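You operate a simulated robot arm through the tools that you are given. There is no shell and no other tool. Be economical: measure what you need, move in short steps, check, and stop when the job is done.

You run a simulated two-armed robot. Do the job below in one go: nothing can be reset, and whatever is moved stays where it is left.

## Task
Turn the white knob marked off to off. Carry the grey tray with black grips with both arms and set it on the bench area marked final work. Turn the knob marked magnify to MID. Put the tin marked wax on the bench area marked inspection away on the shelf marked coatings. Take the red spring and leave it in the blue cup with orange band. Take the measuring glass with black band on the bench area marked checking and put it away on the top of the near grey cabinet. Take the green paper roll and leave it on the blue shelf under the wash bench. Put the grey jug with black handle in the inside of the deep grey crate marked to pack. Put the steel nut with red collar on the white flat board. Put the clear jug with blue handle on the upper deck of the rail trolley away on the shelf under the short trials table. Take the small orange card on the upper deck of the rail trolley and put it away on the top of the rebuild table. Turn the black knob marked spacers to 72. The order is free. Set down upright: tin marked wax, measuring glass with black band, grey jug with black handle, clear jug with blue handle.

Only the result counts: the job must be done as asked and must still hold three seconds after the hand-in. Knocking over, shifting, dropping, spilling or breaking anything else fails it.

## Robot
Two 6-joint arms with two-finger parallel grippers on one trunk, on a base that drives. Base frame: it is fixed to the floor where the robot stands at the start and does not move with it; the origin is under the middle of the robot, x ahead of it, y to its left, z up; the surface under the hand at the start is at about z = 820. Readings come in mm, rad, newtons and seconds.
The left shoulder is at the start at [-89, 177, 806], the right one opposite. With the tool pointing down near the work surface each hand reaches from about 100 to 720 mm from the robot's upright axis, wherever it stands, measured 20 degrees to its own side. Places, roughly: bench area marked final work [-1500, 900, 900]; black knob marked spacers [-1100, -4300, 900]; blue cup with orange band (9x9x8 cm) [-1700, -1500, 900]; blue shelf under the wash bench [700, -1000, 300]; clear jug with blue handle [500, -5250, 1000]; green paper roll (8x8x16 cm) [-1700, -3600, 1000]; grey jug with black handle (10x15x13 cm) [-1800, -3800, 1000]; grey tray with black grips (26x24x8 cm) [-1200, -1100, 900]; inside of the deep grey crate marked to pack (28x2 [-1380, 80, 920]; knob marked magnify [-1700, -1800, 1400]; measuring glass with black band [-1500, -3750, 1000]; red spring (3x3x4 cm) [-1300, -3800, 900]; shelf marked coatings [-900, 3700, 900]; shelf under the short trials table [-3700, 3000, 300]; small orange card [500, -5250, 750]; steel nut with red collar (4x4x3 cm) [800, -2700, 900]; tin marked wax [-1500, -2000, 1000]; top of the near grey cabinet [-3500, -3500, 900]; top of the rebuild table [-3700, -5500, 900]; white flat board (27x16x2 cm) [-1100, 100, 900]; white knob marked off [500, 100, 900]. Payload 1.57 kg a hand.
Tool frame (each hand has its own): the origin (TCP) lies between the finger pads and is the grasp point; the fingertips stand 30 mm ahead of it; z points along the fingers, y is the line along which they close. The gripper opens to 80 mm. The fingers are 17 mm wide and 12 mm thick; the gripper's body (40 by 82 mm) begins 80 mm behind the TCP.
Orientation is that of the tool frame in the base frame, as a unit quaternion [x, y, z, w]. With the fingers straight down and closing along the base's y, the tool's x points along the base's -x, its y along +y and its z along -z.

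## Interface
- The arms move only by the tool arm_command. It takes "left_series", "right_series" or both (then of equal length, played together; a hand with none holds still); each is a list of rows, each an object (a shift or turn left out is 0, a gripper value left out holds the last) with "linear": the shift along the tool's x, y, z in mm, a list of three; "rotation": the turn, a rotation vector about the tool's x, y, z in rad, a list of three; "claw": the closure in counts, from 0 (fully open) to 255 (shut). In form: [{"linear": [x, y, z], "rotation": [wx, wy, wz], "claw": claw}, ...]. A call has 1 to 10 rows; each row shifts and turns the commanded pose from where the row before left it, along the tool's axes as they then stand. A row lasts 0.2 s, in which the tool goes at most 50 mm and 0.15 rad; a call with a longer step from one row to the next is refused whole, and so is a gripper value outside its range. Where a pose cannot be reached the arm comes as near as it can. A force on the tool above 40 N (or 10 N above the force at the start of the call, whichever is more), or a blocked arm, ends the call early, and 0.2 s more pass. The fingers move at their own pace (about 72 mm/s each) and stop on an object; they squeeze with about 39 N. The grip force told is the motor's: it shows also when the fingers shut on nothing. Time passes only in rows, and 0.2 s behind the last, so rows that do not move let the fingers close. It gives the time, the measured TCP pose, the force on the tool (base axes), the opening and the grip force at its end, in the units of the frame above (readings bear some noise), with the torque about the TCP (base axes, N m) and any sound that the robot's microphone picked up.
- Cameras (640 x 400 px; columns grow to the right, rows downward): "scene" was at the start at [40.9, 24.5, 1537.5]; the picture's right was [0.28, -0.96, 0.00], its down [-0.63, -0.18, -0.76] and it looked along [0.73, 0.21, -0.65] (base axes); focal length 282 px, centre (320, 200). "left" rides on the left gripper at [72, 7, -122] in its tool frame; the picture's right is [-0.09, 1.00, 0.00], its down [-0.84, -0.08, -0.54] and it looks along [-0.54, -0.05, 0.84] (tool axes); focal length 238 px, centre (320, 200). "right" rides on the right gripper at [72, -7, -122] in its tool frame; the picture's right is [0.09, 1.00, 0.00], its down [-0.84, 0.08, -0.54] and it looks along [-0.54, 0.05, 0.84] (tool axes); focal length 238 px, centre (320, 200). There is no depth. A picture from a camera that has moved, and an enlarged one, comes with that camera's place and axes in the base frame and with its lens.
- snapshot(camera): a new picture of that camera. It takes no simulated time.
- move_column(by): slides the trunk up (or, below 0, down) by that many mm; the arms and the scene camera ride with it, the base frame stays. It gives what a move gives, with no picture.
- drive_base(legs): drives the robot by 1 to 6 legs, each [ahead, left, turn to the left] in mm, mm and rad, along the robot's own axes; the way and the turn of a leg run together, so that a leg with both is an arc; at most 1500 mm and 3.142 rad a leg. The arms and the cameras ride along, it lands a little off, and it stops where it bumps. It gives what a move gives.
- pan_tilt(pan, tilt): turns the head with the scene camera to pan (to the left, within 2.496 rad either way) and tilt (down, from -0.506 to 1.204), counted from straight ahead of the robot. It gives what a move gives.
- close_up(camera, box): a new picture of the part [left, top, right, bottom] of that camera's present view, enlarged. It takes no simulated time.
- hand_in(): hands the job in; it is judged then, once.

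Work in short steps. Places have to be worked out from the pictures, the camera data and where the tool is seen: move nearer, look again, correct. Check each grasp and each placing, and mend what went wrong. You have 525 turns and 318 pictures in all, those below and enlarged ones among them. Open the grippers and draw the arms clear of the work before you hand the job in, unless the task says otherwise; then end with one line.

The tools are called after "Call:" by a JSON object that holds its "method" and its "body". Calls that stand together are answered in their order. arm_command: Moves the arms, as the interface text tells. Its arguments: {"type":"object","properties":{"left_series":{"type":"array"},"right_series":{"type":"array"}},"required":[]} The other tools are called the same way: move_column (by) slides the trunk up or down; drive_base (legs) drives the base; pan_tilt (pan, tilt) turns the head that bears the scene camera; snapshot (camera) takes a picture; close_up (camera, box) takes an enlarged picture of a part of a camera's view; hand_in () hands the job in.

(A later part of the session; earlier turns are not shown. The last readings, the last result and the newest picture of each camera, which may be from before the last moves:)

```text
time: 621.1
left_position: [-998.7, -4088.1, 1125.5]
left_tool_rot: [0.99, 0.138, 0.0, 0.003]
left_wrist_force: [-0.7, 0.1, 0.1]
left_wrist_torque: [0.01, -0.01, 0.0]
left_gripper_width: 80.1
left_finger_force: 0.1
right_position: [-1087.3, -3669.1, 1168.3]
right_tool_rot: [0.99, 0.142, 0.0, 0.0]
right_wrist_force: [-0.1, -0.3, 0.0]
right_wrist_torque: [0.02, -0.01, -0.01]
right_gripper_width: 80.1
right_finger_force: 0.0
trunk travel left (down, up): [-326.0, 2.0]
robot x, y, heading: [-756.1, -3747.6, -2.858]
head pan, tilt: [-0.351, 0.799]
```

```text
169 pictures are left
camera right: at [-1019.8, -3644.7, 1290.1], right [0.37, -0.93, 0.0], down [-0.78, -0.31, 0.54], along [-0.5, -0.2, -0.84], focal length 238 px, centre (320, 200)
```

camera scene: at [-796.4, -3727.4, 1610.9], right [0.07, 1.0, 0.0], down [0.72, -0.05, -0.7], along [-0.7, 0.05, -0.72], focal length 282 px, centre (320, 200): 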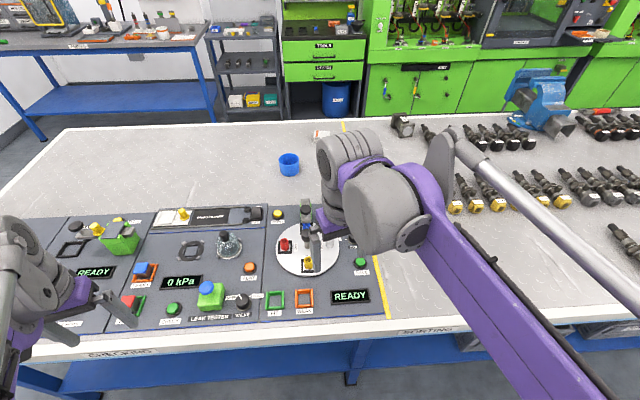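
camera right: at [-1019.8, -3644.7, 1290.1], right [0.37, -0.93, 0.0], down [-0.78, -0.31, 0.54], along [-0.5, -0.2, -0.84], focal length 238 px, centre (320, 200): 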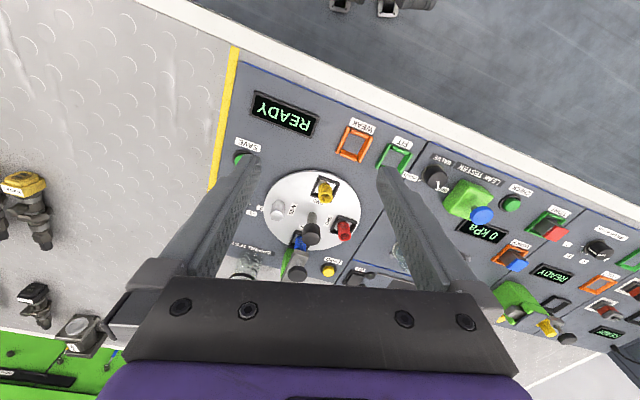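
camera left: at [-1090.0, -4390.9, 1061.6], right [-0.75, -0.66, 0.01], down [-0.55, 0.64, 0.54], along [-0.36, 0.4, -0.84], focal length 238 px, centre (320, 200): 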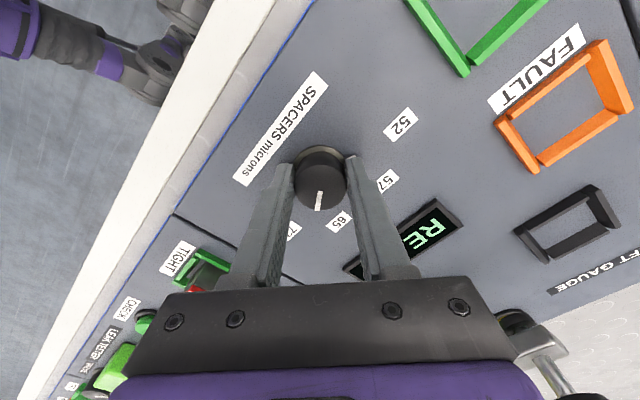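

The glass is near (−1450, −3641). I move the right hand closer, staying above the tester.

Call:
{"method": "arm_command", "body": {"right_series": [{"linear": [-38, -16, 10]}, {"linear": [-38, -16, 15]}, {"linear": [-38, -16, 15]}, {"linear": [-38, -16, 15]}, {"linear": [-38, -16, 15]}, {"linear": [-38, -16, 15]}]}}

Call:
{"method": "snapshot", "body": {"camera": "right"}}

Call:
{"method": "close_up", "body": {"camera": "scene", "box": [260, 190, 400, 290]}}

```text
time: 622.5
left_position: [-1000.8, -4088.0, 1124.6]
left_tool_rot: [0.991, 0.137, 0.0, 0.003]
left_wrist_force: [-0.2, 0.1, -0.3]
left_wrist_torque: [0.01, -0.03, 0.0]
left_gripper_width: 79.9
left_finger_force: 0.1
right_position: [-1336.0, -3641.0, 1081.5]
right_tool_rot: [0.99, 0.142, 0.001, 0.002]
right_wrist_force: [-0.9, 0.8, -0.5]
right_wrist_torque: [0.01, 0.01, 0.02]
right_gripper_width: 80.0
right_finger_force: 0.0
trunk travel left (down, up): [-326.0, 2.0]
robot x, y, heading: [-756.1, -3745.4, -2.866]
head pan, tilt: [-0.351, 0.799]
```

```text
168 pictures are left
camera right: at [-1269.5, -3615.6, 1203.6], right [0.37, -0.93, 0.0], down [-0.78, -0.31, 0.54], along [-0.5, -0.2, -0.84], focal length 238 px, centre (320, 200)
```

right: 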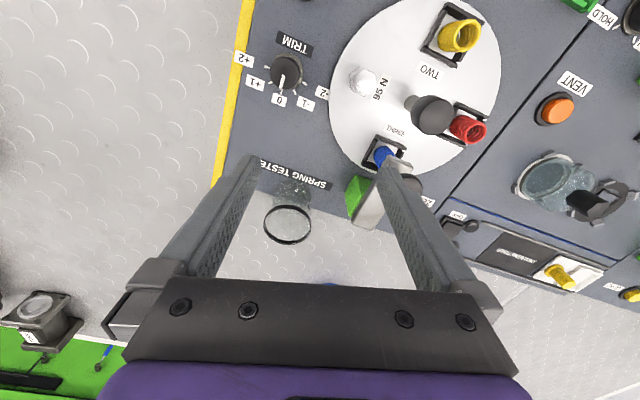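

```text
4.00 times, centred on (330, 240) of scene
camera zoom: at [-798.5, -3727.2, 1610.9], right [0.07, 1.0, 0.0], down [0.72, -0.05, -0.7], along [-0.69, 0.05, -0.72], focal length 1129 px, centre (280, 40)
```

zoom: 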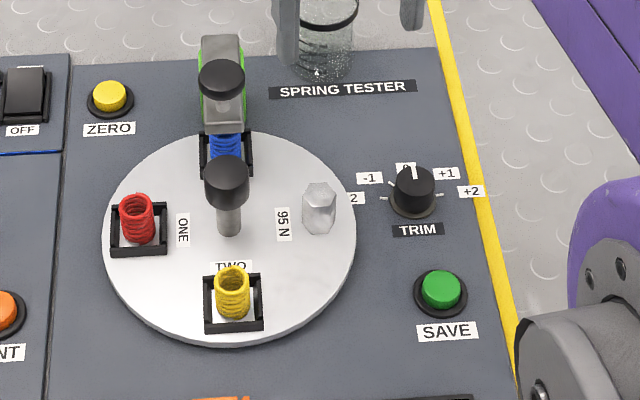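

The glass centre is near (−1452, −3643), rim 975. I go above it, then lower with open fingers around it.

Call:
{"method": "arm_command", "body": {"right_series": [{"linear": [-37, -10, 20]}, {"linear": [-37, -10, 20]}, {"linear": [-38, -10, 21]}]}}

Call:
{"method": "snapshot", "body": {"camera": "right"}}

```text
time: 623.3
left_position: [-1000.4, -4087.9, 1124.3]
left_tool_rot: [0.991, 0.137, -0.001, 0.003]
left_wrist_force: [-0.4, 0.9, -0.2]
left_wrist_torque: [-0.02, -0.03, 0.0]
left_gripper_width: 80.0
left_finger_force: 0.1
right_position: [-1449.9, -3643.5, 1022.1]
right_tool_rot: [0.99, 0.142, 0.002, 0.001]
right_wrist_force: [-0.4, 1.2, 0.4]
right_wrist_torque: [0.01, -0.01, 0.03]
right_gripper_width: 80.2
right_finger_force: 0.1
trunk travel left (down, up): [-326.0, 2.0]
robot x, y, heading: [-758.7, -3745.7, -2.866]
head pan, tilt: [-0.351, 0.799]
```

```text
166 pictures are left
camera right: at [-1384.1, -3617.9, 1144.5], right [0.37, -0.93, 0.0], down [-0.78, -0.31, 0.54], along [-0.5, -0.2, -0.84], focal length 238 px, centre (320, 200)
```

right: 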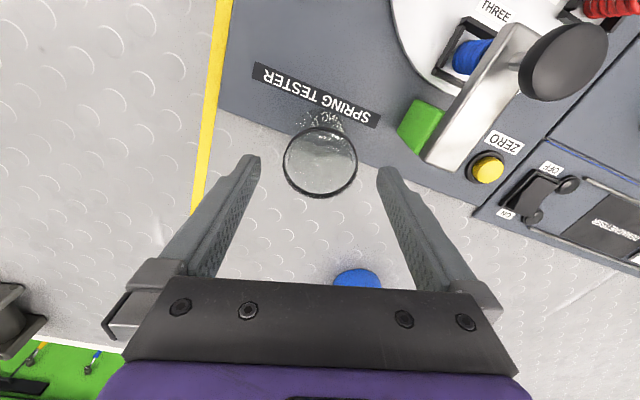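

Centred within 4 mm. I correct, lower 74 mm, and close gently around the glass.

Call:
{"method": "arm_command", "body": {"right_series": [{"linear": [-4, 1.2, 10]}, {"linear": [0, 0, 30]}, {"linear": [0, 0, 34]}, {"claw": 255}, {"claw": 255}, {"claw": 255}]}}

Call:
{"method": "snapshot", "body": {"camera": "right"}}

```text
time: 624.7
left_position: [-999.8, -4088.7, 1125.4]
left_tool_rot: [0.99, 0.138, 0.0, 0.002]
left_wrist_force: [0.2, -0.1, 1.1]
left_wrist_torque: [0.0, 0.05, 0.0]
left_gripper_width: 80.1
left_finger_force: 0.0
right_position: [-1451.2, -3648.7, 948.9]
right_tool_rot: [0.99, 0.142, 0.0, -0.001]
right_wrist_force: [0.7, -0.2, -0.2]
right_wrist_torque: [0.02, 0.0, -0.02]
right_gripper_width: 58.8
right_finger_force: 39.6
trunk travel left (down, up): [-326.0, 2.0]
robot x, y, heading: [-757.0, -3745.4, -2.865]
head pan, tilt: [-0.351, 0.799]
```

```text
165 pictures are left
camera right: at [-1385.3, -3622.0, 1070.9], right [0.37, -0.93, 0.0], down [-0.78, -0.31, 0.54], along [-0.5, -0.2, -0.84], focal length 238 px, centre (320, 200)
```

right: 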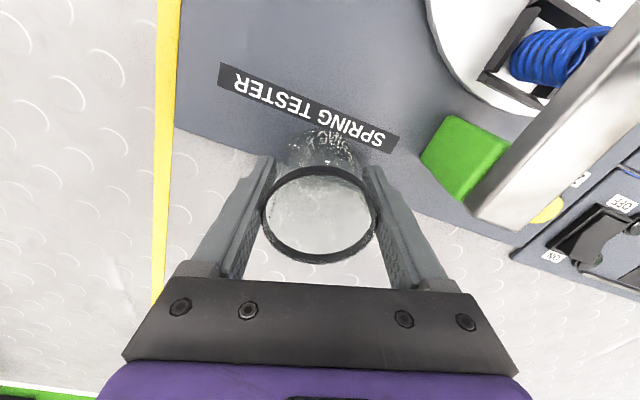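

The glass is held. I lift it and draw it back smoothly.

Call:
{"method": "arm_command", "body": {"right_series": [{"linear": [0, 0, -15]}, {"linear": [0, 0, -25]}, {"linear": [10, 0, -25]}, {"linear": [25, 0, -20]}, {"linear": [30, 0, -15]}, {"linear": [35, -5, -10]}, {"linear": [35, -10, 0]}, {"linear": [35, -10, 0]}, {"linear": [35, -10, 0]}, {"linear": [35, -10, 0]}]}}

Call:
{"method": "arm_command", "body": {"left_series": [{"linear": [-35, -35, 0]}, {"linear": [-35, -35, 0]}, {"linear": [-35, -35, 0]}, {"linear": [-35, -35, 10]}, {"linear": [-30, -35, 10]}, {"linear": [0, -25, 10]}]}}

Call:
{"method": "snapshot", "body": {"camera": "left"}}

Call:
{"method": "snapshot", "body": {"camera": "scene"}}

```text
time: 626.9
left_position: [-997.8, -4087.3, 1124.5]
left_tool_rot: [0.991, 0.137, -0.001, 0.003]
left_wrist_force: [0.1, -0.7, 0.4]
left_wrist_torque: [-0.01, 0.0, 0.02]
left_gripper_width: 80.0
left_finger_force: 0.1
right_position: [-1231.2, -3535.2, 1057.5]
right_tool_rot: [0.99, 0.142, 0.0, 0.0]
right_wrist_force: [-0.7, 0.5, -1.0]
right_wrist_torque: [-0.03, -0.01, 0.0]
right_gripper_width: 59.0
right_finger_force: 38.8
trunk travel left (down, up): [-326.0, 2.0]
robot x, y, heading: [-758.3, -3743.8, -2.86]
head pan, tilt: [-0.351, 0.799]
```

```text
refused: row 4 steps farther than a row can; nothing moved
```

```text
164 pictures are left
camera left: at [-926.2, -4073.0, 1247.6], right [0.18, -0.98, 0.01], down [-0.83, -0.15, 0.54], along [-0.53, -0.1, -0.84], focal length 238 px, centre (320, 200)
```

left: 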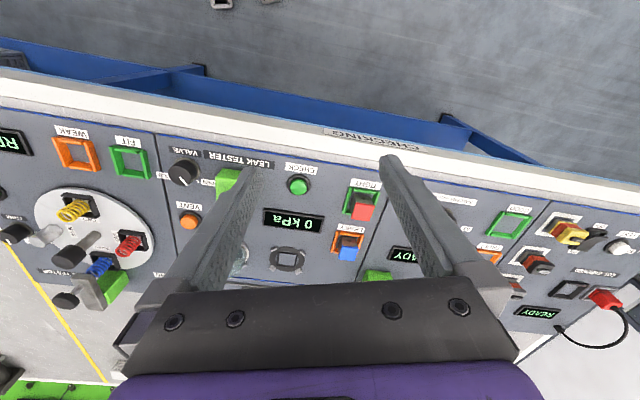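

```text
163 pictures are left
camera scene: at [-795.1, -3727.1, 1610.9], right [0.07, 1.0, 0.0], down [0.71, -0.05, -0.7], along [-0.7, 0.05, -0.72], focal length 282 px, centre (320, 200)
```

scene: 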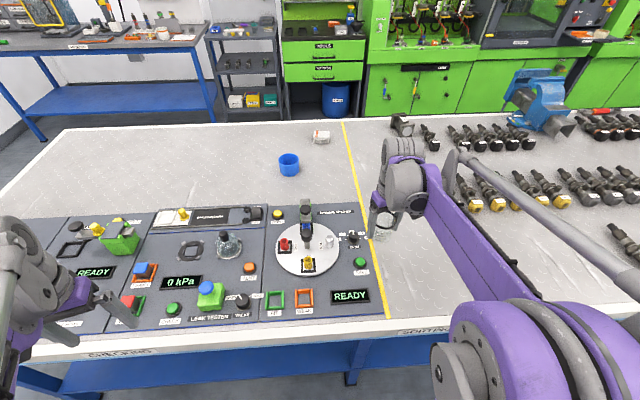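

The glass is clear. I bring the left hand over towards the red spring.

Call:
{"method": "arm_command", "body": {"left_series": [{"linear": [-15, -38, 4]}, {"linear": [-17, -38, 4]}, {"linear": [-17, -38, 4]}, {"linear": [-17, -38, 4]}, {"linear": [-17, -38, 4]}, {"linear": [-17, -38, 8]}, {"linear": [-17, -38, 12]}, {"linear": [-17, -38, 12]}, {"linear": [-17, -36, 12]}]}}

Call:
{"method": "snapshot", "body": {"camera": "left"}}

Call:
{"method": "close_up", "body": {"camera": "scene", "box": [250, 200, 350, 280]}}

```text
time: 628.9
left_position: [-1238.5, -3798.7, 1059.4]
left_tool_rot: [0.99, 0.138, -0.001, 0.004]
left_wrist_force: [0.6, 0.8, -0.1]
left_wrist_torque: [0.01, -0.01, 0.02]
left_gripper_width: 79.9
left_finger_force: 0.1
right_position: [-1234.6, -3535.8, 1056.6]
right_tool_rot: [0.99, 0.142, 0.002, 0.001]
right_wrist_force: [0.0, -0.1, -0.1]
right_wrist_torque: [0.02, 0.02, -0.02]
right_gripper_width: 58.4
right_finger_force: 38.7
trunk travel left (down, up): [-326.0, 2.0]
robot x, y, heading: [-758.1, -3746.6, -2.864]
head pan, tilt: [-0.351, 0.799]
```

```text
162 pictures are left
camera left: at [-1166.4, -3783.6, 1181.5], right [0.18, -0.98, 0.01], down [-0.83, -0.15, 0.54], along [-0.53, -0.1, -0.84], focal length 238 px, centre (320, 200)
```

left: 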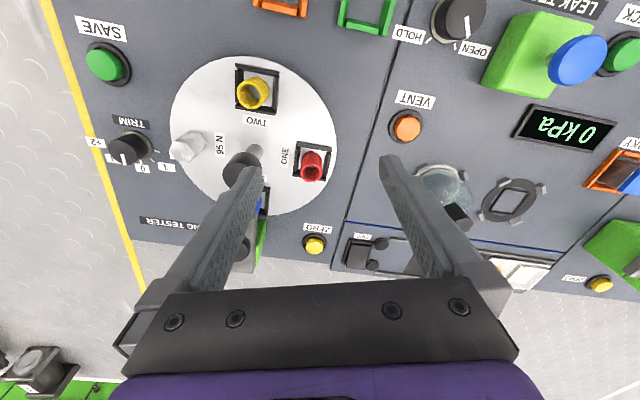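

```text
5.00 times, centred on (300, 240) of scene
camera zoom: at [-797.8, -3726.4, 1610.9], right [0.07, 1.0, 0.0], down [0.72, -0.05, -0.7], along [-0.69, 0.05, -0.72], focal length 1411 px, centre (420, 0)
```

zoom: 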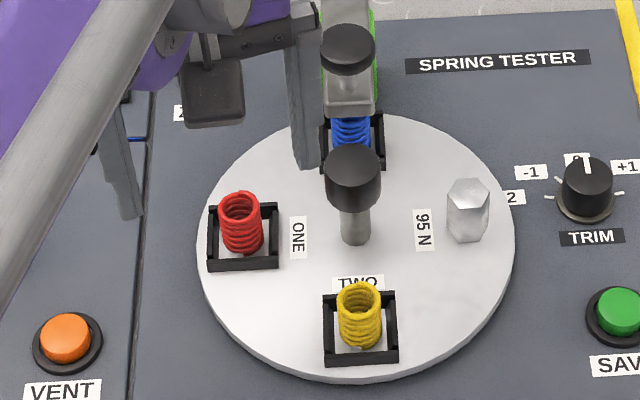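

The spring's top is near (−1271, −3794, ~957). I move above it, half closed.

Call:
{"method": "arm_command", "body": {"left_series": [{"linear": [-15, -6.5, 20], "claw": 115}, {"linear": [-15, -6.5, 20]}, {"linear": [0, 0, 15], "rotation": [0.0, -0.006, 0]}]}}

Call:
{"method": "snapshot", "body": {"camera": "left"}}

```text
time: 629.7
left_position: [-1268.1, -3797.0, 1003.9]
left_tool_rot: [0.991, 0.137, -0.004, 0.003]
left_wrist_force: [0.5, 0.6, 0.0]
left_wrist_torque: [0.02, -0.03, 0.02]
left_gripper_width: 43.8
left_finger_force: 0.0
right_position: [-1233.2, -3536.5, 1057.5]
right_tool_rot: [0.99, 0.142, 0.002, 0.0]
right_wrist_force: [-0.2, 0.1, -0.6]
right_wrist_torque: [0.0, 0.01, 0.01]
right_gripper_width: 58.3
right_finger_force: 39.1
trunk travel left (down, up): [-326.0, 2.0]
robot x, y, heading: [-757.4, -3748.7, -2.865]
head pan, tilt: [-0.351, 0.799]
```

```text
160 pictures are left
camera left: at [-1196.2, -3782.4, 1125.7], right [0.18, -0.98, 0.01], down [-0.82, -0.15, 0.55], along [-0.54, -0.11, -0.84], focal length 238 px, centre (320, 200)
```

left: 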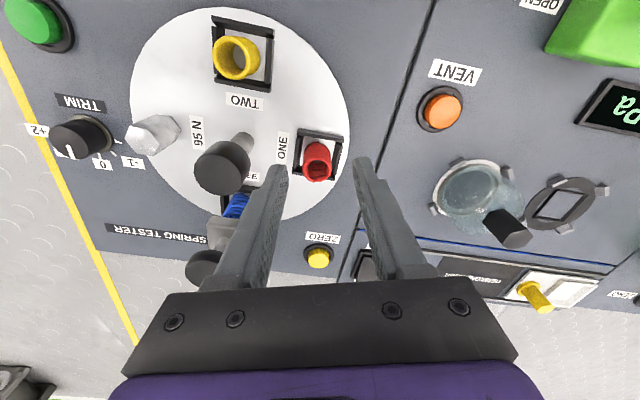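

Call:
{"method": "arm_command", "body": {"left_series": [{"linear": [-4.5, -1.5, 15]}, {"linear": [0, 0, 20]}, {"linear": [0, 0, 10]}]}}

Call:
{"method": "snapshot", "body": {"camera": "left"}}

```text
time: 630.5
left_position: [-1274.7, -3797.4, 957.7]
left_tool_rot: [0.99, 0.138, -0.004, 0.004]
left_wrist_force: [-0.5, -0.7, -0.8]
left_wrist_torque: [0.02, 0.01, 0.0]
left_gripper_width: 43.7
left_finger_force: 0.0
right_position: [-1233.4, -3536.3, 1057.4]
right_tool_rot: [0.99, 0.142, 0.0, 0.0]
right_wrist_force: [-0.2, 0.4, -1.0]
right_wrist_torque: [-0.01, -0.02, 0.0]
right_gripper_width: 55.6
right_finger_force: 39.0
trunk travel left (down, up): [-326.0, 2.0]
robot x, y, heading: [-753.4, -3745.8, -2.858]
head pan, tilt: [-0.351, 0.799]
```

```text
159 pictures are left
camera left: at [-1202.0, -3782.7, 1080.5], right [0.18, -0.98, 0.01], down [-0.82, -0.15, 0.55], along [-0.54, -0.11, -0.84], focal length 238 px, centre (320, 200)
```

left: 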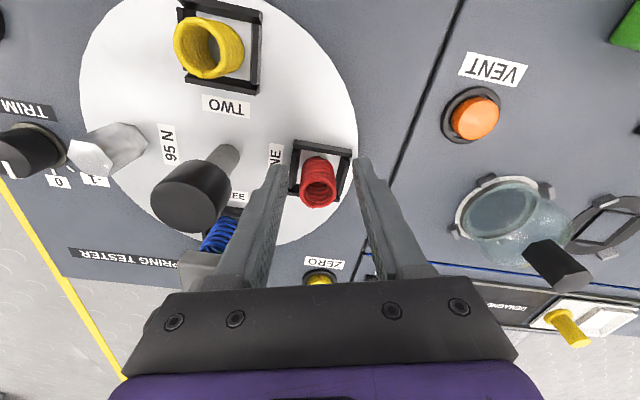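

The right gripper width dropped to 55.6, so I check the glass at once.

Call:
{"method": "snapshot", "body": {"camera": "right"}}

```text
158 pictures are left
camera right: at [-1167.0, -3511.0, 1179.7], right [0.37, -0.93, 0.0], down [-0.78, -0.31, 0.54], along [-0.5, -0.2, -0.84], focal length 238 px, centre (320, 200)
```

right: 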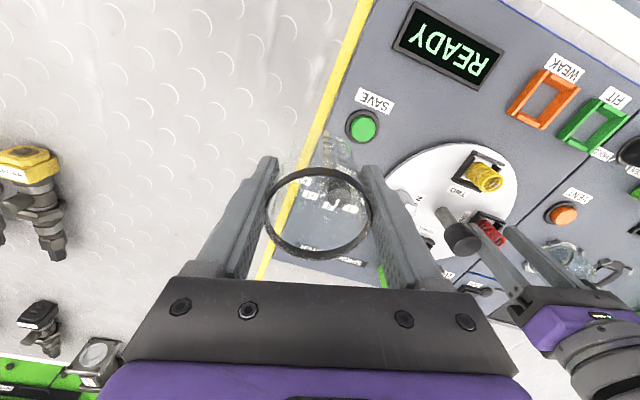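

The glass has slid down a little in the fingers. I set it down at once on the clear bench just right of the yellow line and will regrip it.

Call:
{"method": "arm_command", "body": {"right_series": [{"linear": [6, -22, 25]}, {"linear": [6, -22, 25]}, {"linear": [6, -22, 25]}]}}

Call:
{"method": "snapshot", "body": {"camera": "right"}}

```text
time: 631.3
left_position: [-1274.4, -3797.1, 958.9]
left_tool_rot: [0.991, 0.137, -0.004, 0.004]
left_wrist_force: [-0.8, -1.1, 0.6]
left_wrist_torque: [-0.01, -0.02, -0.01]
left_gripper_width: 43.9
left_finger_force: 0.1
right_position: [-1235.1, -3469.1, 981.0]
right_tool_rot: [0.99, 0.142, 0.001, 0.001]
right_wrist_force: [1.0, 0.1, -1.1]
right_wrist_torque: [0.0, -0.04, 0.0]
right_gripper_width: 55.9
right_finger_force: 38.8
trunk travel left (down, up): [-326.0, 2.0]
robot x, y, heading: [-757.5, -3741.7, -2.862]
head pan, tilt: [-0.351, 0.799]
```

```text
157 pictures are left
camera right: at [-1168.4, -3443.2, 1103.2], right [0.37, -0.93, 0.0], down [-0.78, -0.31, 0.54], along [-0.5, -0.2, -0.84], focal length 238 px, centre (320, 200)
```

right: 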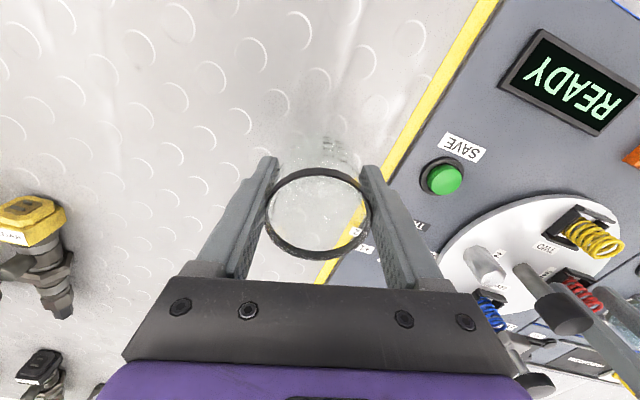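

Call:
{"method": "arm_command", "body": {"right_series": [{"linear": [0, 0, 10]}, {"linear": [0, 0, 8]}, {"linear": [0, 0, 4]}, {"linear": [0, 0, 3]}, {"linear": [0, 0, 3]}]}}

```text
time: 632.5
left_position: [-1274.4, -3796.6, 959.2]
left_tool_rot: [0.99, 0.139, -0.004, 0.003]
left_wrist_force: [-0.2, 0.3, -0.4]
left_wrist_torque: [0.03, -0.01, 0.0]
left_gripper_width: 44.0
left_finger_force: 0.1
right_position: [-1235.6, -3468.9, 953.8]
right_tool_rot: [0.99, 0.142, 0.001, 0.0]
right_wrist_force: [0.4, 0.5, -0.1]
right_wrist_torque: [0.0, -0.02, 0.01]
right_gripper_width: 55.8
right_finger_force: 39.2
trunk travel left (down, up): [-326.0, 2.0]
robot x, y, heading: [-757.1, -3746.7, -2.856]
head pan, tilt: [-0.351, 0.799]
```

Call:
{"method": "arm_command", "body": {"right_series": [{"linear": [0, 0, 2]}, {"linear": [0, 0, 2]}, {"linear": [0, 0, 2]}]}}

```text
time: 633.3
left_position: [-1274.8, -3796.9, 958.4]
left_tool_rot: [0.99, 0.138, -0.004, 0.003]
left_wrist_force: [0.2, 0.4, -0.6]
left_wrist_torque: [0.02, -0.05, -0.02]
left_gripper_width: 43.9
left_finger_force: 0.1
right_position: [-1234.3, -3468.1, 949.2]
right_tool_rot: [0.99, 0.142, 0.0, 0.0]
right_wrist_force: [-1.1, 1.0, 7.0]
right_wrist_torque: [0.04, -0.01, -0.06]
right_gripper_width: 55.5
right_finger_force: 39.2
trunk travel left (down, up): [-326.0, 2.0]
robot x, y, heading: [-755.1, -3747.4, -2.861]
head pan, tilt: [-0.351, 0.799]
```

The bottom is where it should be, so the glass had only slid sideways in the grip. I open and recentre.

Call:
{"method": "arm_command", "body": {"right_series": [{"linear": [0, 0, -1], "claw": 0}, {"claw": 0}, {"claw": 0}]}}

Call:
{"method": "snapshot", "body": {"camera": "right"}}

```text
time: 634.1
left_position: [-1273.9, -3797.7, 959.2]
left_tool_rot: [0.991, 0.137, -0.004, 0.002]
left_wrist_force: [0.3, -0.2, -0.3]
left_wrist_torque: [0.01, -0.01, -0.01]
left_gripper_width: 43.8
left_finger_force: 0.0
right_position: [-1234.7, -3469.2, 949.4]
right_tool_rot: [0.99, 0.141, 0.0, -0.001]
right_wrist_force: [0.3, 0.7, 0.2]
right_wrist_torque: [-0.02, -0.02, -0.02]
right_gripper_width: 79.8
right_finger_force: 0.1
trunk travel left (down, up): [-326.0, 2.0]
robot x, y, heading: [-758.1, -3743.6, -2.859]
head pan, tilt: [-0.351, 0.799]
```

```text
156 pictures are left
camera right: at [-1168.0, -3442.9, 1072.2], right [0.37, -0.93, 0.0], down [-0.78, -0.31, 0.54], along [-0.5, -0.2, -0.84], focal length 238 px, centre (320, 200)
```

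right: 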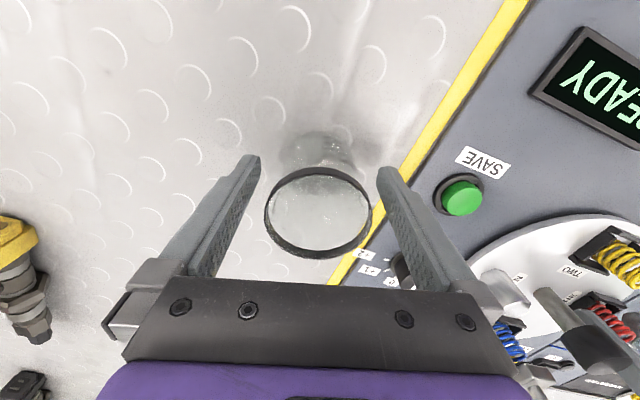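

The glass is centred and upright after all. I lower 8 mm and grip again, watching the width.

Call:
{"method": "arm_command", "body": {"right_series": [{"linear": [0, 0, 8]}, {"claw": 255}, {"claw": 255}, {"claw": 255}, {"claw": 255}]}}

Call:
{"method": "arm_command", "body": {"right_series": [{"linear": [0, 0, -15]}, {"linear": [0, 0, -25]}, {"linear": [0, 0, -25]}, {"linear": [0, 0, -25]}, {"linear": [0, 0, 0]}]}}

Call:
{"method": "snapshot", "body": {"camera": "right"}}

```text
time: 635.3
left_position: [-1275.9, -3796.9, 959.0]
left_tool_rot: [0.991, 0.137, -0.004, 0.003]
left_wrist_force: [-0.6, -0.4, -0.8]
left_wrist_torque: [-0.03, 0.0, 0.04]
left_gripper_width: 43.8
left_finger_force: 0.0
right_position: [-1233.8, -3468.7, 940.9]
right_tool_rot: [0.99, 0.142, 0.0, 0.0]
right_wrist_force: [-0.8, -0.5, 0.7]
right_wrist_torque: [-0.03, 0.01, 0.01]
right_gripper_width: 55.4
right_finger_force: 39.5
trunk travel left (down, up): [-326.0, 2.0]
robot x, y, heading: [-757.5, -3743.9, -2.868]
head pan, tilt: [-0.351, 0.799]
```

```text
time: 636.5
left_position: [-1274.1, -3797.4, 958.7]
left_tool_rot: [0.99, 0.138, -0.005, 0.002]
left_wrist_force: [0.5, 0.0, -1.1]
left_wrist_torque: [-0.01, -0.01, 0.0]
left_gripper_width: 44.1
left_finger_force: 0.1
right_position: [-1234.4, -3468.7, 1032.2]
right_tool_rot: [0.99, 0.142, 0.001, -0.001]
right_wrist_force: [0.9, -0.5, -0.2]
right_wrist_torque: [0.0, 0.0, 0.01]
right_gripper_width: 55.7
right_finger_force: 38.8
trunk travel left (down, up): [-326.0, 2.0]
robot x, y, heading: [-759.9, -3748.1, -2.859]
head pan, tilt: [-0.351, 0.799]
```

```text
155 pictures are left
camera right: at [-1168.4, -3443.4, 1154.6], right [0.37, -0.93, 0.0], down [-0.78, -0.31, 0.54], along [-0.5, -0.2, -0.84], focal length 238 px, centre (320, 200)
```

right: 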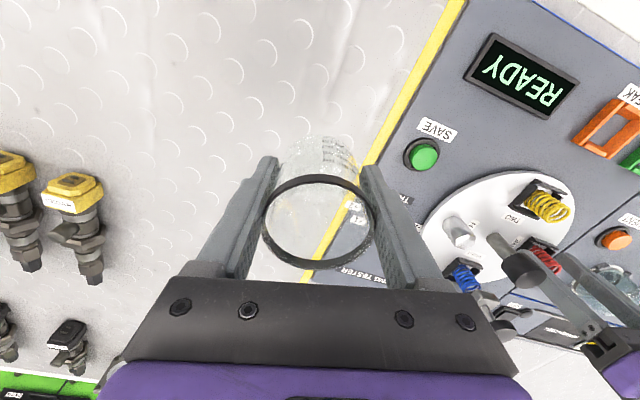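

Stable at 55.7 mm. Now the left hand closes on the red spring.

Call:
{"method": "arm_command", "body": {"left_series": [{"claw": 255}, {"claw": 255}, {"claw": 255}]}}

Call:
{"method": "snapshot", "body": {"camera": "left"}}

```text
time: 637.3
left_position: [-1274.7, -3796.4, 958.8]
left_tool_rot: [0.991, 0.137, -0.004, 0.003]
left_wrist_force: [0.0, -0.2, 0.5]
left_wrist_torque: [0.03, -0.02, -0.02]
left_gripper_width: 22.1
left_finger_force: 35.0
right_position: [-1234.5, -3469.0, 1031.8]
right_tool_rot: [0.99, 0.142, 0.002, 0.0]
right_wrist_force: [0.0, -0.1, -1.0]
right_wrist_torque: [-0.02, -0.03, 0.01]
right_gripper_width: 55.4
right_finger_force: 39.0
trunk travel left (down, up): [-326.0, 2.0]
robot x, y, heading: [-759.8, -3745.6, -2.858]
head pan, tilt: [-0.351, 0.799]
```

```text
154 pictures are left
camera left: at [-1201.9, -3782.7, 1080.6], right [0.18, -0.98, 0.01], down [-0.82, -0.15, 0.55], along [-0.54, -0.11, -0.84], focal length 238 px, centre (320, 200)
```

left: 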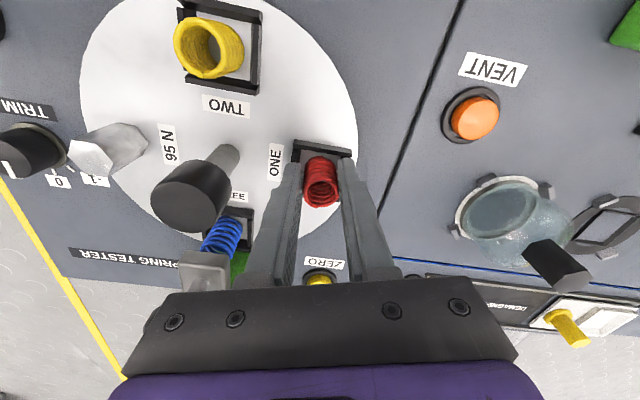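

Gripped at 22 mm. I lift straight up.

Call:
{"method": "arm_command", "body": {"left_series": [{"linear": [0, 0, -10]}, {"linear": [0, 0, -25]}, {"linear": [0, 0, -35]}, {"linear": [0, 0, -35]}]}}

Call:
{"method": "snapshot", "body": {"camera": "left"}}

```text
time: 638.3
left_position: [-1273.1, -3798.7, 1064.9]
left_tool_rot: [0.99, 0.137, -0.005, 0.003]
left_wrist_force: [-0.1, 0.0, 0.0]
left_wrist_torque: [-0.03, -0.01, -0.02]
left_gripper_width: 22.3
left_finger_force: 35.3
right_position: [-1236.7, -3468.4, 1032.4]
right_tool_rot: [0.99, 0.141, 0.001, -0.001]
right_wrist_force: [0.4, -0.5, -0.4]
right_wrist_torque: [-0.01, 0.0, -0.04]
right_gripper_width: 55.7
right_finger_force: 38.8
trunk travel left (down, up): [-326.0, 2.0]
robot x, y, heading: [-755.9, -3745.7, -2.865]
head pan, tilt: [-0.351, 0.799]
```

```text
153 pictures are left
camera left: at [-1201.1, -3784.0, 1187.2], right [0.18, -0.98, 0.01], down [-0.82, -0.15, 0.55], along [-0.54, -0.11, -0.84], focal length 238 px, centre (320, 200)
```

left: 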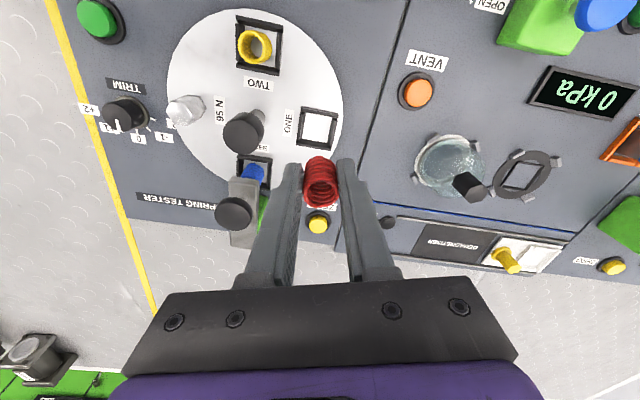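

The spring is held. I draw both hands in, square up, and drive around the south end to the grey cabinet.

Call:
{"method": "arm_command", "body": {"left_series": [{"linear": [30, 0, -10]}, {"linear": [35, 0, -10]}, {"linear": [35, 0, -10]}, {"linear": [35, 0, 0]}, {"linear": [35, 0, 0]}], "right_series": [{"linear": [30, 0, -10]}, {"linear": [35, 0, -10]}, {"linear": [35, 10, -10]}, {"linear": [35, 10, -10]}, {"linear": [35, 10, -10]}]}}

Call:
{"method": "drive_base", "body": {"legs": [[-170, 0, -0.28], [0, 850, 0], [0, 800, 0]]}}

Call:
{"method": "drive_base", "body": {"legs": [[1000, 0, 0], [1080, 0, 0]]}}

Call:
{"method": "pan_tilt", "body": {"pan": 0.0, "tilt": 0.4}}

Call:
{"method": "snapshot", "body": {"camera": "scene"}}

```text
time: 639.5
left_position: [-1107.2, -3751.5, 1094.4]
left_tool_rot: [0.99, 0.138, -0.005, 0.003]
left_wrist_force: [0.2, 0.0, 0.4]
left_wrist_torque: [0.02, 0.01, 0.03]
left_gripper_width: 22.1
left_finger_force: 35.2
right_position: [-1060.8, -3451.1, 1083.7]
right_tool_rot: [0.99, 0.141, 0.0, 0.0]
right_wrist_force: [0.4, 0.0, -0.4]
right_wrist_torque: [0.03, 0.04, 0.0]
right_gripper_width: 55.5
right_finger_force: 39.3
trunk travel left (down, up): [-326.0, 2.0]
robot x, y, heading: [-756.2, -3746.9, -2.863]
head pan, tilt: [-0.351, 0.799]
```

```text
time: 655.3
left_position: [-940.1, -5265.6, 1093.8]
left_tool_rot: [1.0, -0.009, -0.004, 0.003]
left_wrist_force: [0.3, 0.0, 0.2]
left_wrist_torque: [0.01, 0.02, 0.02]
left_gripper_width: 22.1
left_finger_force: 34.6
right_position: [-808.2, -4991.2, 1083.9]
right_tool_rot: [1.0, -0.005, 0.001, 0.0]
right_wrist_force: [-0.6, 0.1, -1.1]
right_wrist_torque: [0.0, 0.02, -0.01]
right_gripper_width: 55.1
right_finger_force: 39.2
trunk travel left (down, up): [-326.0, 2.0]
robot x, y, heading: [-599.0, -5362.6, 3.129]
head pan, tilt: [-0.351, 0.799]
```

```text
time: 665.7
left_position: [-3030.9, -5223.0, 1095.1]
left_tool_rot: [1.0, -0.016, -0.004, 0.003]
left_wrist_force: [-0.4, -0.6, -0.5]
left_wrist_torque: [0.02, 0.02, -0.03]
left_gripper_width: 22.2
left_finger_force: 35.0
right_position: [-2895.7, -4949.4, 1084.2]
right_tool_rot: [1.0, -0.012, 0.002, 0.0]
right_wrist_force: [0.2, 0.5, 0.1]
right_wrist_torque: [0.02, -0.02, 0.0]
right_gripper_width: 54.9
right_finger_force: 39.2
trunk travel left (down, up): [-326.0, 2.0]
robot x, y, heading: [-2695.6, -5323.4, 3.116]
head pan, tilt: [-0.351, 0.799]
```

```text
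time: 666.6
left_position: [-3031.3, -5223.7, 1095.4]
left_tool_rot: [1.0, -0.016, -0.005, 0.002]
left_wrist_force: [-0.3, 0.0, 0.0]
left_wrist_torque: [-0.01, -0.02, -0.04]
left_gripper_width: 22.4
left_finger_force: 35.0
right_position: [-2896.9, -4950.1, 1081.9]
right_tool_rot: [1.0, -0.012, 0.001, 0.0]
right_wrist_force: [0.0, 0.3, -0.8]
right_wrist_torque: [0.02, -0.02, 0.03]
right_gripper_width: 54.8
right_finger_force: 39.1
trunk travel left (down, up): [-326.0, 2.0]
robot x, y, heading: [-2692.8, -5318.2, 3.11]
head pan, tilt: [0.0, 0.4]
```

```text
152 pictures are left
camera scene: at [-2743.2, -5322.1, 1646.0], right [0.03, 1.0, 0.0], down [0.39, -0.01, -0.92], along [-0.92, 0.03, -0.39], focal length 282 px, centre (320, 200)
```

scene: 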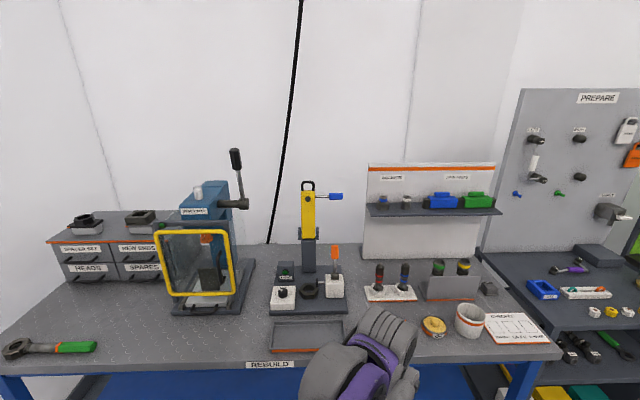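

The rebuild table is right ahead (its front at x ≈ −3300), useful for the card later. I go north to the near grey cabinet.

Call:
{"method": "drive_base", "body": {"legs": [[0, -900, 0.03], [0, -850, 0]]}}

Call:
{"method": "snapshot", "body": {"camera": "scene"}}

Call:
{"method": "snapshot", "body": {"camera": "right"}}

```text
time: 682.2
left_position: [-3051.3, -3492.3, 1093.3]
left_tool_rot: [1.0, 0.008, -0.004, 0.003]
left_wrist_force: [0.9, 0.5, -0.1]
left_wrist_torque: [0.0, -0.02, -0.02]
left_gripper_width: 22.6
left_finger_force: 34.8
right_position: [-2932.2, -3213.8, 1083.5]
right_tool_rot: [1.0, 0.012, 0.0, 0.0]
right_wrist_force: [-0.8, -0.2, -1.1]
right_wrist_torque: [-0.01, 0.04, -0.02]
right_gripper_width: 55.2
right_finger_force: 39.0
trunk travel left (down, up): [-326.0, 2.0]
robot x, y, heading: [-2712.4, -3576.6, -3.118]
head pan, tilt: [0.0, 0.4]
```

```text
151 pictures are left
camera scene: at [-2759.9, -3578.6, 1646.0], right [-0.02, 1.0, 0.0], down [0.39, 0.01, -0.92], along [-0.92, -0.02, -0.39], focal length 282 px, centre (320, 200)
```

scene: 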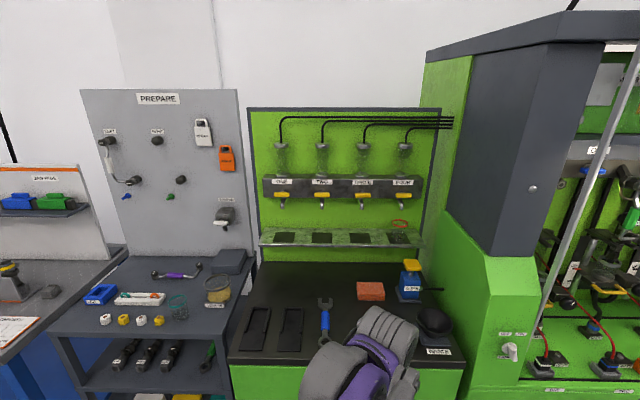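

```text
150 pictures are left
camera right: at [-2859.7, -3206.3, 1205.4], right [0.12, -0.99, 0.0], down [-0.84, -0.1, 0.54], along [-0.54, -0.06, -0.84], focal length 238 px, centre (320, 200)
```

right: 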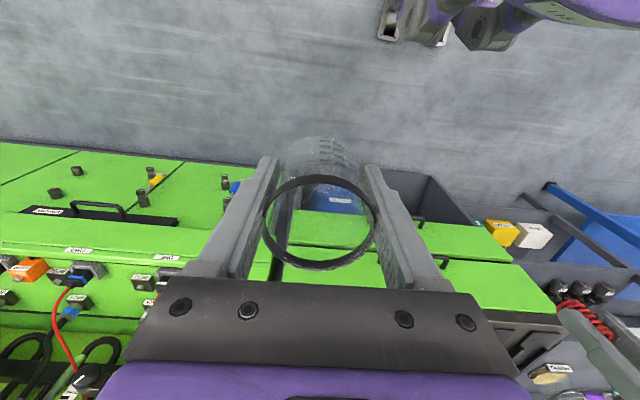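

Call:
{"method": "close_up", "body": {"camera": "scene", "box": [220, 230, 470, 400]}}

```text
2.35 times, centred on (345, 315) of scene
camera zoom: at [-2759.9, -3578.6, 1646.0], right [-0.02, 1.0, 0.0], down [0.39, 0.01, -0.92], along [-0.92, -0.02, -0.39], focal length 664 px, centre (261, -71)
```

zoom: 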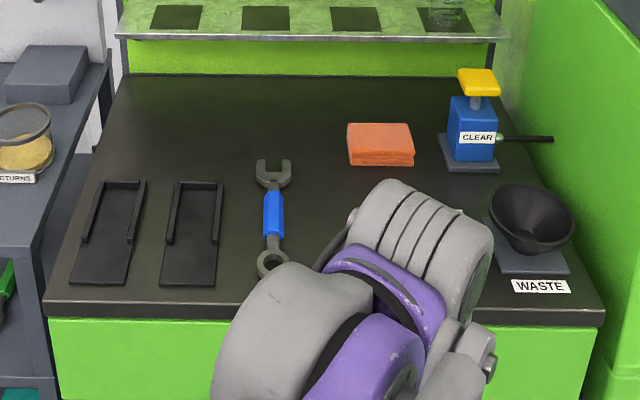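

The cabinet top has a free spot at about (−3450, −3450), between the wrench and the waste bowl. I drive up to it.

Call:
{"method": "drive_base", "body": {"legs": [[0, 50, -0.024], [262, 0, 0]]}}

Call:
{"method": "arm_command", "body": {"right_series": [{"linear": [-35, 20, 0]}, {"linear": [-35, 20, 0]}, {"linear": [-35, 20, 0]}, {"linear": [-35, 10, 0]}]}}

Call:
{"method": "snapshot", "body": {"camera": "right"}}

Call:
{"method": "snapshot", "body": {"camera": "scene"}}

```text
time: 684.8
left_position: [-3311.7, -3535.9, 1092.9]
left_tool_rot: [1.0, -0.002, -0.004, 0.003]
left_wrist_force: [0.1, -0.1, 0.5]
left_wrist_torque: [-0.01, -0.03, -0.05]
left_gripper_width: 22.2
left_finger_force: 34.8
right_position: [-3184.7, -3260.1, 1082.1]
right_tool_rot: [1.0, 0.001, 0.001, 0.0]
right_wrist_force: [0.0, -0.3, -0.9]
right_wrist_torque: [0.0, 0.02, -0.02]
right_gripper_width: 55.0
right_finger_force: 39.5
trunk travel left (down, up): [-326.0, 2.0]
robot x, y, heading: [-2971.4, -3627.3, 3.141]
head pan, tilt: [0.0, 0.4]
```

```text
time: 685.8
left_position: [-3312.5, -3535.1, 1094.6]
left_tool_rot: [1.0, -0.003, -0.004, 0.003]
left_wrist_force: [-0.4, -1.2, 0.6]
left_wrist_torque: [0.0, -0.02, 0.0]
left_gripper_width: 22.5
left_finger_force: 35.0
right_position: [-3326.8, -3329.6, 1084.1]
right_tool_rot: [1.0, 0.002, 0.001, 0.001]
right_wrist_force: [-0.6, 0.0, -0.5]
right_wrist_torque: [0.02, -0.01, 0.0]
right_gripper_width: 55.1
right_finger_force: 39.1
trunk travel left (down, up): [-326.0, 2.0]
robot x, y, heading: [-2971.8, -3626.7, 3.144]
head pan, tilt: [0.0, 0.4]
```

```text
148 pictures are left
camera right: at [-3255.7, -3323.6, 1206.3], right [0.1, -1.0, 0.0], down [-0.84, -0.08, 0.54], along [-0.54, -0.05, -0.84], focal length 238 px, centre (320, 200)
```

right: 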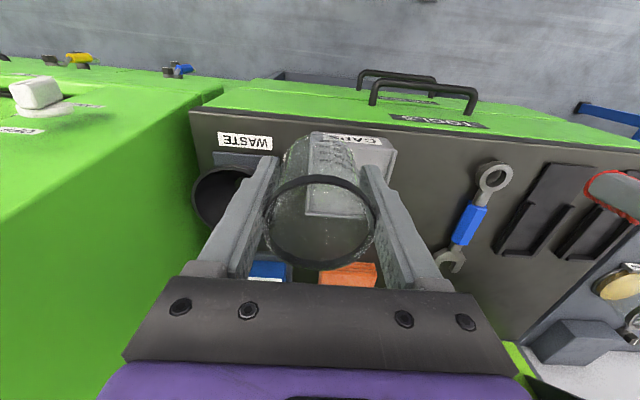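

```text
147 pictures are left
camera scene: at [-3023.2, -3626.7, 1646.0], right [0.0, 1.0, 0.0], down [0.39, 0.0, -0.92], along [-0.92, 0.0, -0.39], focal length 282 px, centre (320, 200)
```

scene: 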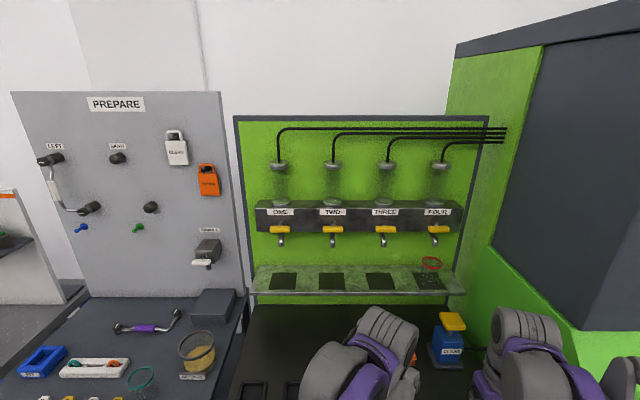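

A flat "CAPS" plate lies under the glass, so I choose a clear spot at (−3520, −3505). I first move the left hand aside, then bring the glass over it.

Call:
{"method": "arm_command", "body": {"left_series": [{"linear": [10, 45, 0]}, {"linear": [10, 45, 0]}, {"linear": [10, 45, 0]}, {"linear": [10, 45, 0]}, {"linear": [10, 45, 0]}]}}

Call:
{"method": "arm_command", "body": {"right_series": [{"linear": [-32, 29, 10]}, {"linear": [-32, 29, 14]}, {"linear": [-32, 29, 14]}, {"linear": [-32, 29, 14]}, {"linear": [-32, 29, 14]}, {"linear": [-33, 30, 10]}]}}

Call:
{"method": "snapshot", "body": {"camera": "right"}}

```text
time: 687.0
left_position: [-3264.0, -3759.3, 1095.7]
left_tool_rot: [1.0, -0.003, -0.005, 0.002]
left_wrist_force: [0.0, -1.1, -0.3]
left_wrist_torque: [-0.01, -0.01, 0.01]
left_gripper_width: 22.6
left_finger_force: 34.7
right_position: [-3325.0, -3330.4, 1084.1]
right_tool_rot: [1.0, 0.002, 0.001, 0.001]
right_wrist_force: [-0.3, -0.3, -0.8]
right_wrist_torque: [0.03, -0.02, 0.0]
right_gripper_width: 55.1
right_finger_force: 38.4
trunk travel left (down, up): [-326.0, 2.0]
robot x, y, heading: [-2971.4, -3625.2, 3.145]
head pan, tilt: [0.0, 0.4]
```

```text
time: 688.4
left_position: [-3265.7, -3757.6, 1095.0]
left_tool_rot: [1.0, -0.002, -0.004, 0.002]
left_wrist_force: [-0.4, 0.2, 0.2]
left_wrist_torque: [-0.01, 0.01, -0.02]
left_gripper_width: 22.4
left_finger_force: 35.2
right_position: [-3517.8, -3508.7, 1004.6]
right_tool_rot: [1.0, 0.002, 0.0, -0.001]
right_wrist_force: [-0.8, -0.5, -0.4]
right_wrist_torque: [0.06, -0.01, -0.01]
right_gripper_width: 54.9
right_finger_force: 38.8
trunk travel left (down, up): [-326.0, 2.0]
robot x, y, heading: [-2971.8, -3626.6, 3.137]
head pan, tilt: [0.0, 0.4]
```

```text
146 pictures are left
camera right: at [-3446.4, -3502.0, 1127.7], right [0.1, -1.0, 0.0], down [-0.84, -0.08, 0.54], along [-0.54, -0.05, -0.84], focal length 238 px, centre (320, 200)
```

right: 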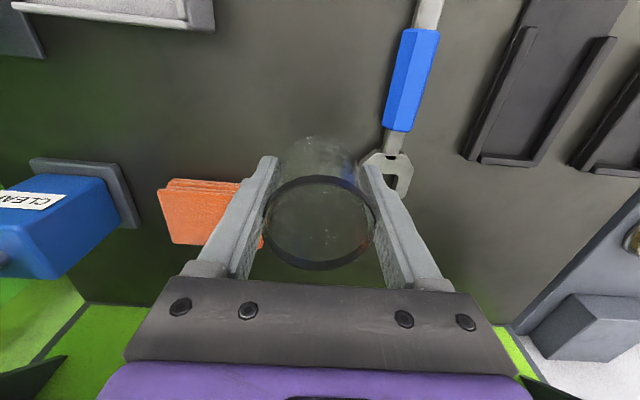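

The wrench head is close on one side, so I shift 14 mm the other way and lower to contact.

Call:
{"method": "arm_command", "body": {"right_series": [{"linear": [0, -14, 10]}, {"linear": [0, 0, 20]}, {"linear": [0, 0, 15]}, {"linear": [0, 0, 5]}, {"linear": [0, 0, 4]}]}}

Call:
{"method": "arm_command", "body": {"right_series": [{"linear": [0, 0, 3]}, {"linear": [0, 0, 3]}, {"linear": [0, 0, 3]}]}}

```text
time: 689.6
left_position: [-3265.1, -3757.4, 1095.3]
left_tool_rot: [1.0, -0.002, -0.005, 0.003]
left_wrist_force: [-0.6, -1.0, -0.3]
left_wrist_torque: [0.02, 0.0, 0.01]
left_gripper_width: 22.4
left_finger_force: 34.7
right_position: [-3517.3, -3491.7, 952.7]
right_tool_rot: [1.0, 0.001, 0.001, 0.0]
right_wrist_force: [0.4, 0.1, -0.5]
right_wrist_torque: [-0.01, 0.01, -0.01]
right_gripper_width: 54.8
right_finger_force: 39.2
trunk travel left (down, up): [-326.0, 2.0]
robot x, y, heading: [-2973.6, -3627.9, 3.141]
head pan, tilt: [0.0, 0.4]
```

```text
time: 690.4
left_position: [-3265.3, -3757.1, 1095.5]
left_tool_rot: [1.0, -0.003, -0.005, 0.002]
left_wrist_force: [0.1, 0.5, -0.4]
left_wrist_torque: [-0.01, -0.03, -0.01]
left_gripper_width: 22.3
left_finger_force: 34.5
right_position: [-3517.3, -3491.5, 943.3]
right_tool_rot: [1.0, 0.002, 0.002, 0.0]
right_wrist_force: [-0.4, -0.7, 0.0]
right_wrist_torque: [0.01, 0.02, 0.02]
right_gripper_width: 55.0
right_finger_force: 39.2
trunk travel left (down, up): [-326.0, 2.0]
robot x, y, heading: [-2971.4, -3627.8, 3.146]
head pan, tilt: [0.0, 0.4]
```

Call:
{"method": "arm_command", "body": {"right_series": [{"linear": [0, 0, 2]}, {"linear": [0, 0, 2]}, {"linear": [0, 0, 2]}, {"linear": [0, 0, 2]}]}}

```text
time: 691.4
left_position: [-3264.1, -3758.3, 1096.1]
left_tool_rot: [1.0, -0.003, -0.005, 0.002]
left_wrist_force: [1.0, 0.0, -0.6]
left_wrist_torque: [-0.02, 0.0, -0.04]
left_gripper_width: 22.5
left_finger_force: 35.5
right_position: [-3516.2, -3492.6, 937.7]
right_tool_rot: [1.0, 0.001, -0.001, 0.001]
right_wrist_force: [-4.2, 0.0, 26.0]
right_wrist_torque: [-0.04, 0.03, -0.01]
right_gripper_width: 55.0
right_finger_force: 39.1
trunk travel left (down, up): [-326.0, 2.0]
robot x, y, heading: [-2971.3, -3628.8, 3.139]
head pan, tilt: [0.0, 0.4]
```

Contact near 939. I relieve, open partly, lift straight up, and check.

Call:
{"method": "arm_command", "body": {"right_series": [{"linear": [0, 0, -1.5]}, {"claw": 45}, {"claw": 45}, {"linear": [0, 0, -15]}, {"linear": [0, 0, -25]}, {"linear": [0, 0, -40]}]}}

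Call:
{"method": "snapshot", "body": {"camera": "right"}}

```text
time: 692.8
left_position: [-3263.8, -3757.8, 1095.7]
left_tool_rot: [1.0, -0.002, -0.004, 0.002]
left_wrist_force: [0.3, -0.1, 0.3]
left_wrist_torque: [0.05, -0.03, 0.0]
left_gripper_width: 22.3
left_finger_force: 34.7
right_position: [-3517.4, -3490.6, 1017.7]
right_tool_rot: [1.0, 0.002, 0.0, -0.001]
right_wrist_force: [-0.1, 0.1, -0.7]
right_wrist_torque: [-0.01, 0.04, -0.04]
right_gripper_width: 66.1
right_finger_force: 0.0
trunk travel left (down, up): [-326.0, 2.0]
robot x, y, heading: [-2969.9, -3631.1, 3.144]
head pan, tilt: [0.0, 0.4]
```

```text
145 pictures are left
camera right: at [-3446.4, -3484.4, 1139.3], right [0.1, -1.0, 0.0], down [-0.84, -0.08, 0.54], along [-0.54, -0.05, -0.84], focal length 238 px, centre (320, 200)
```

right: 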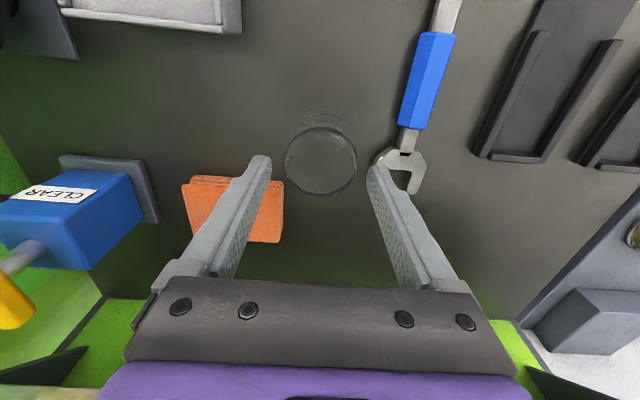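

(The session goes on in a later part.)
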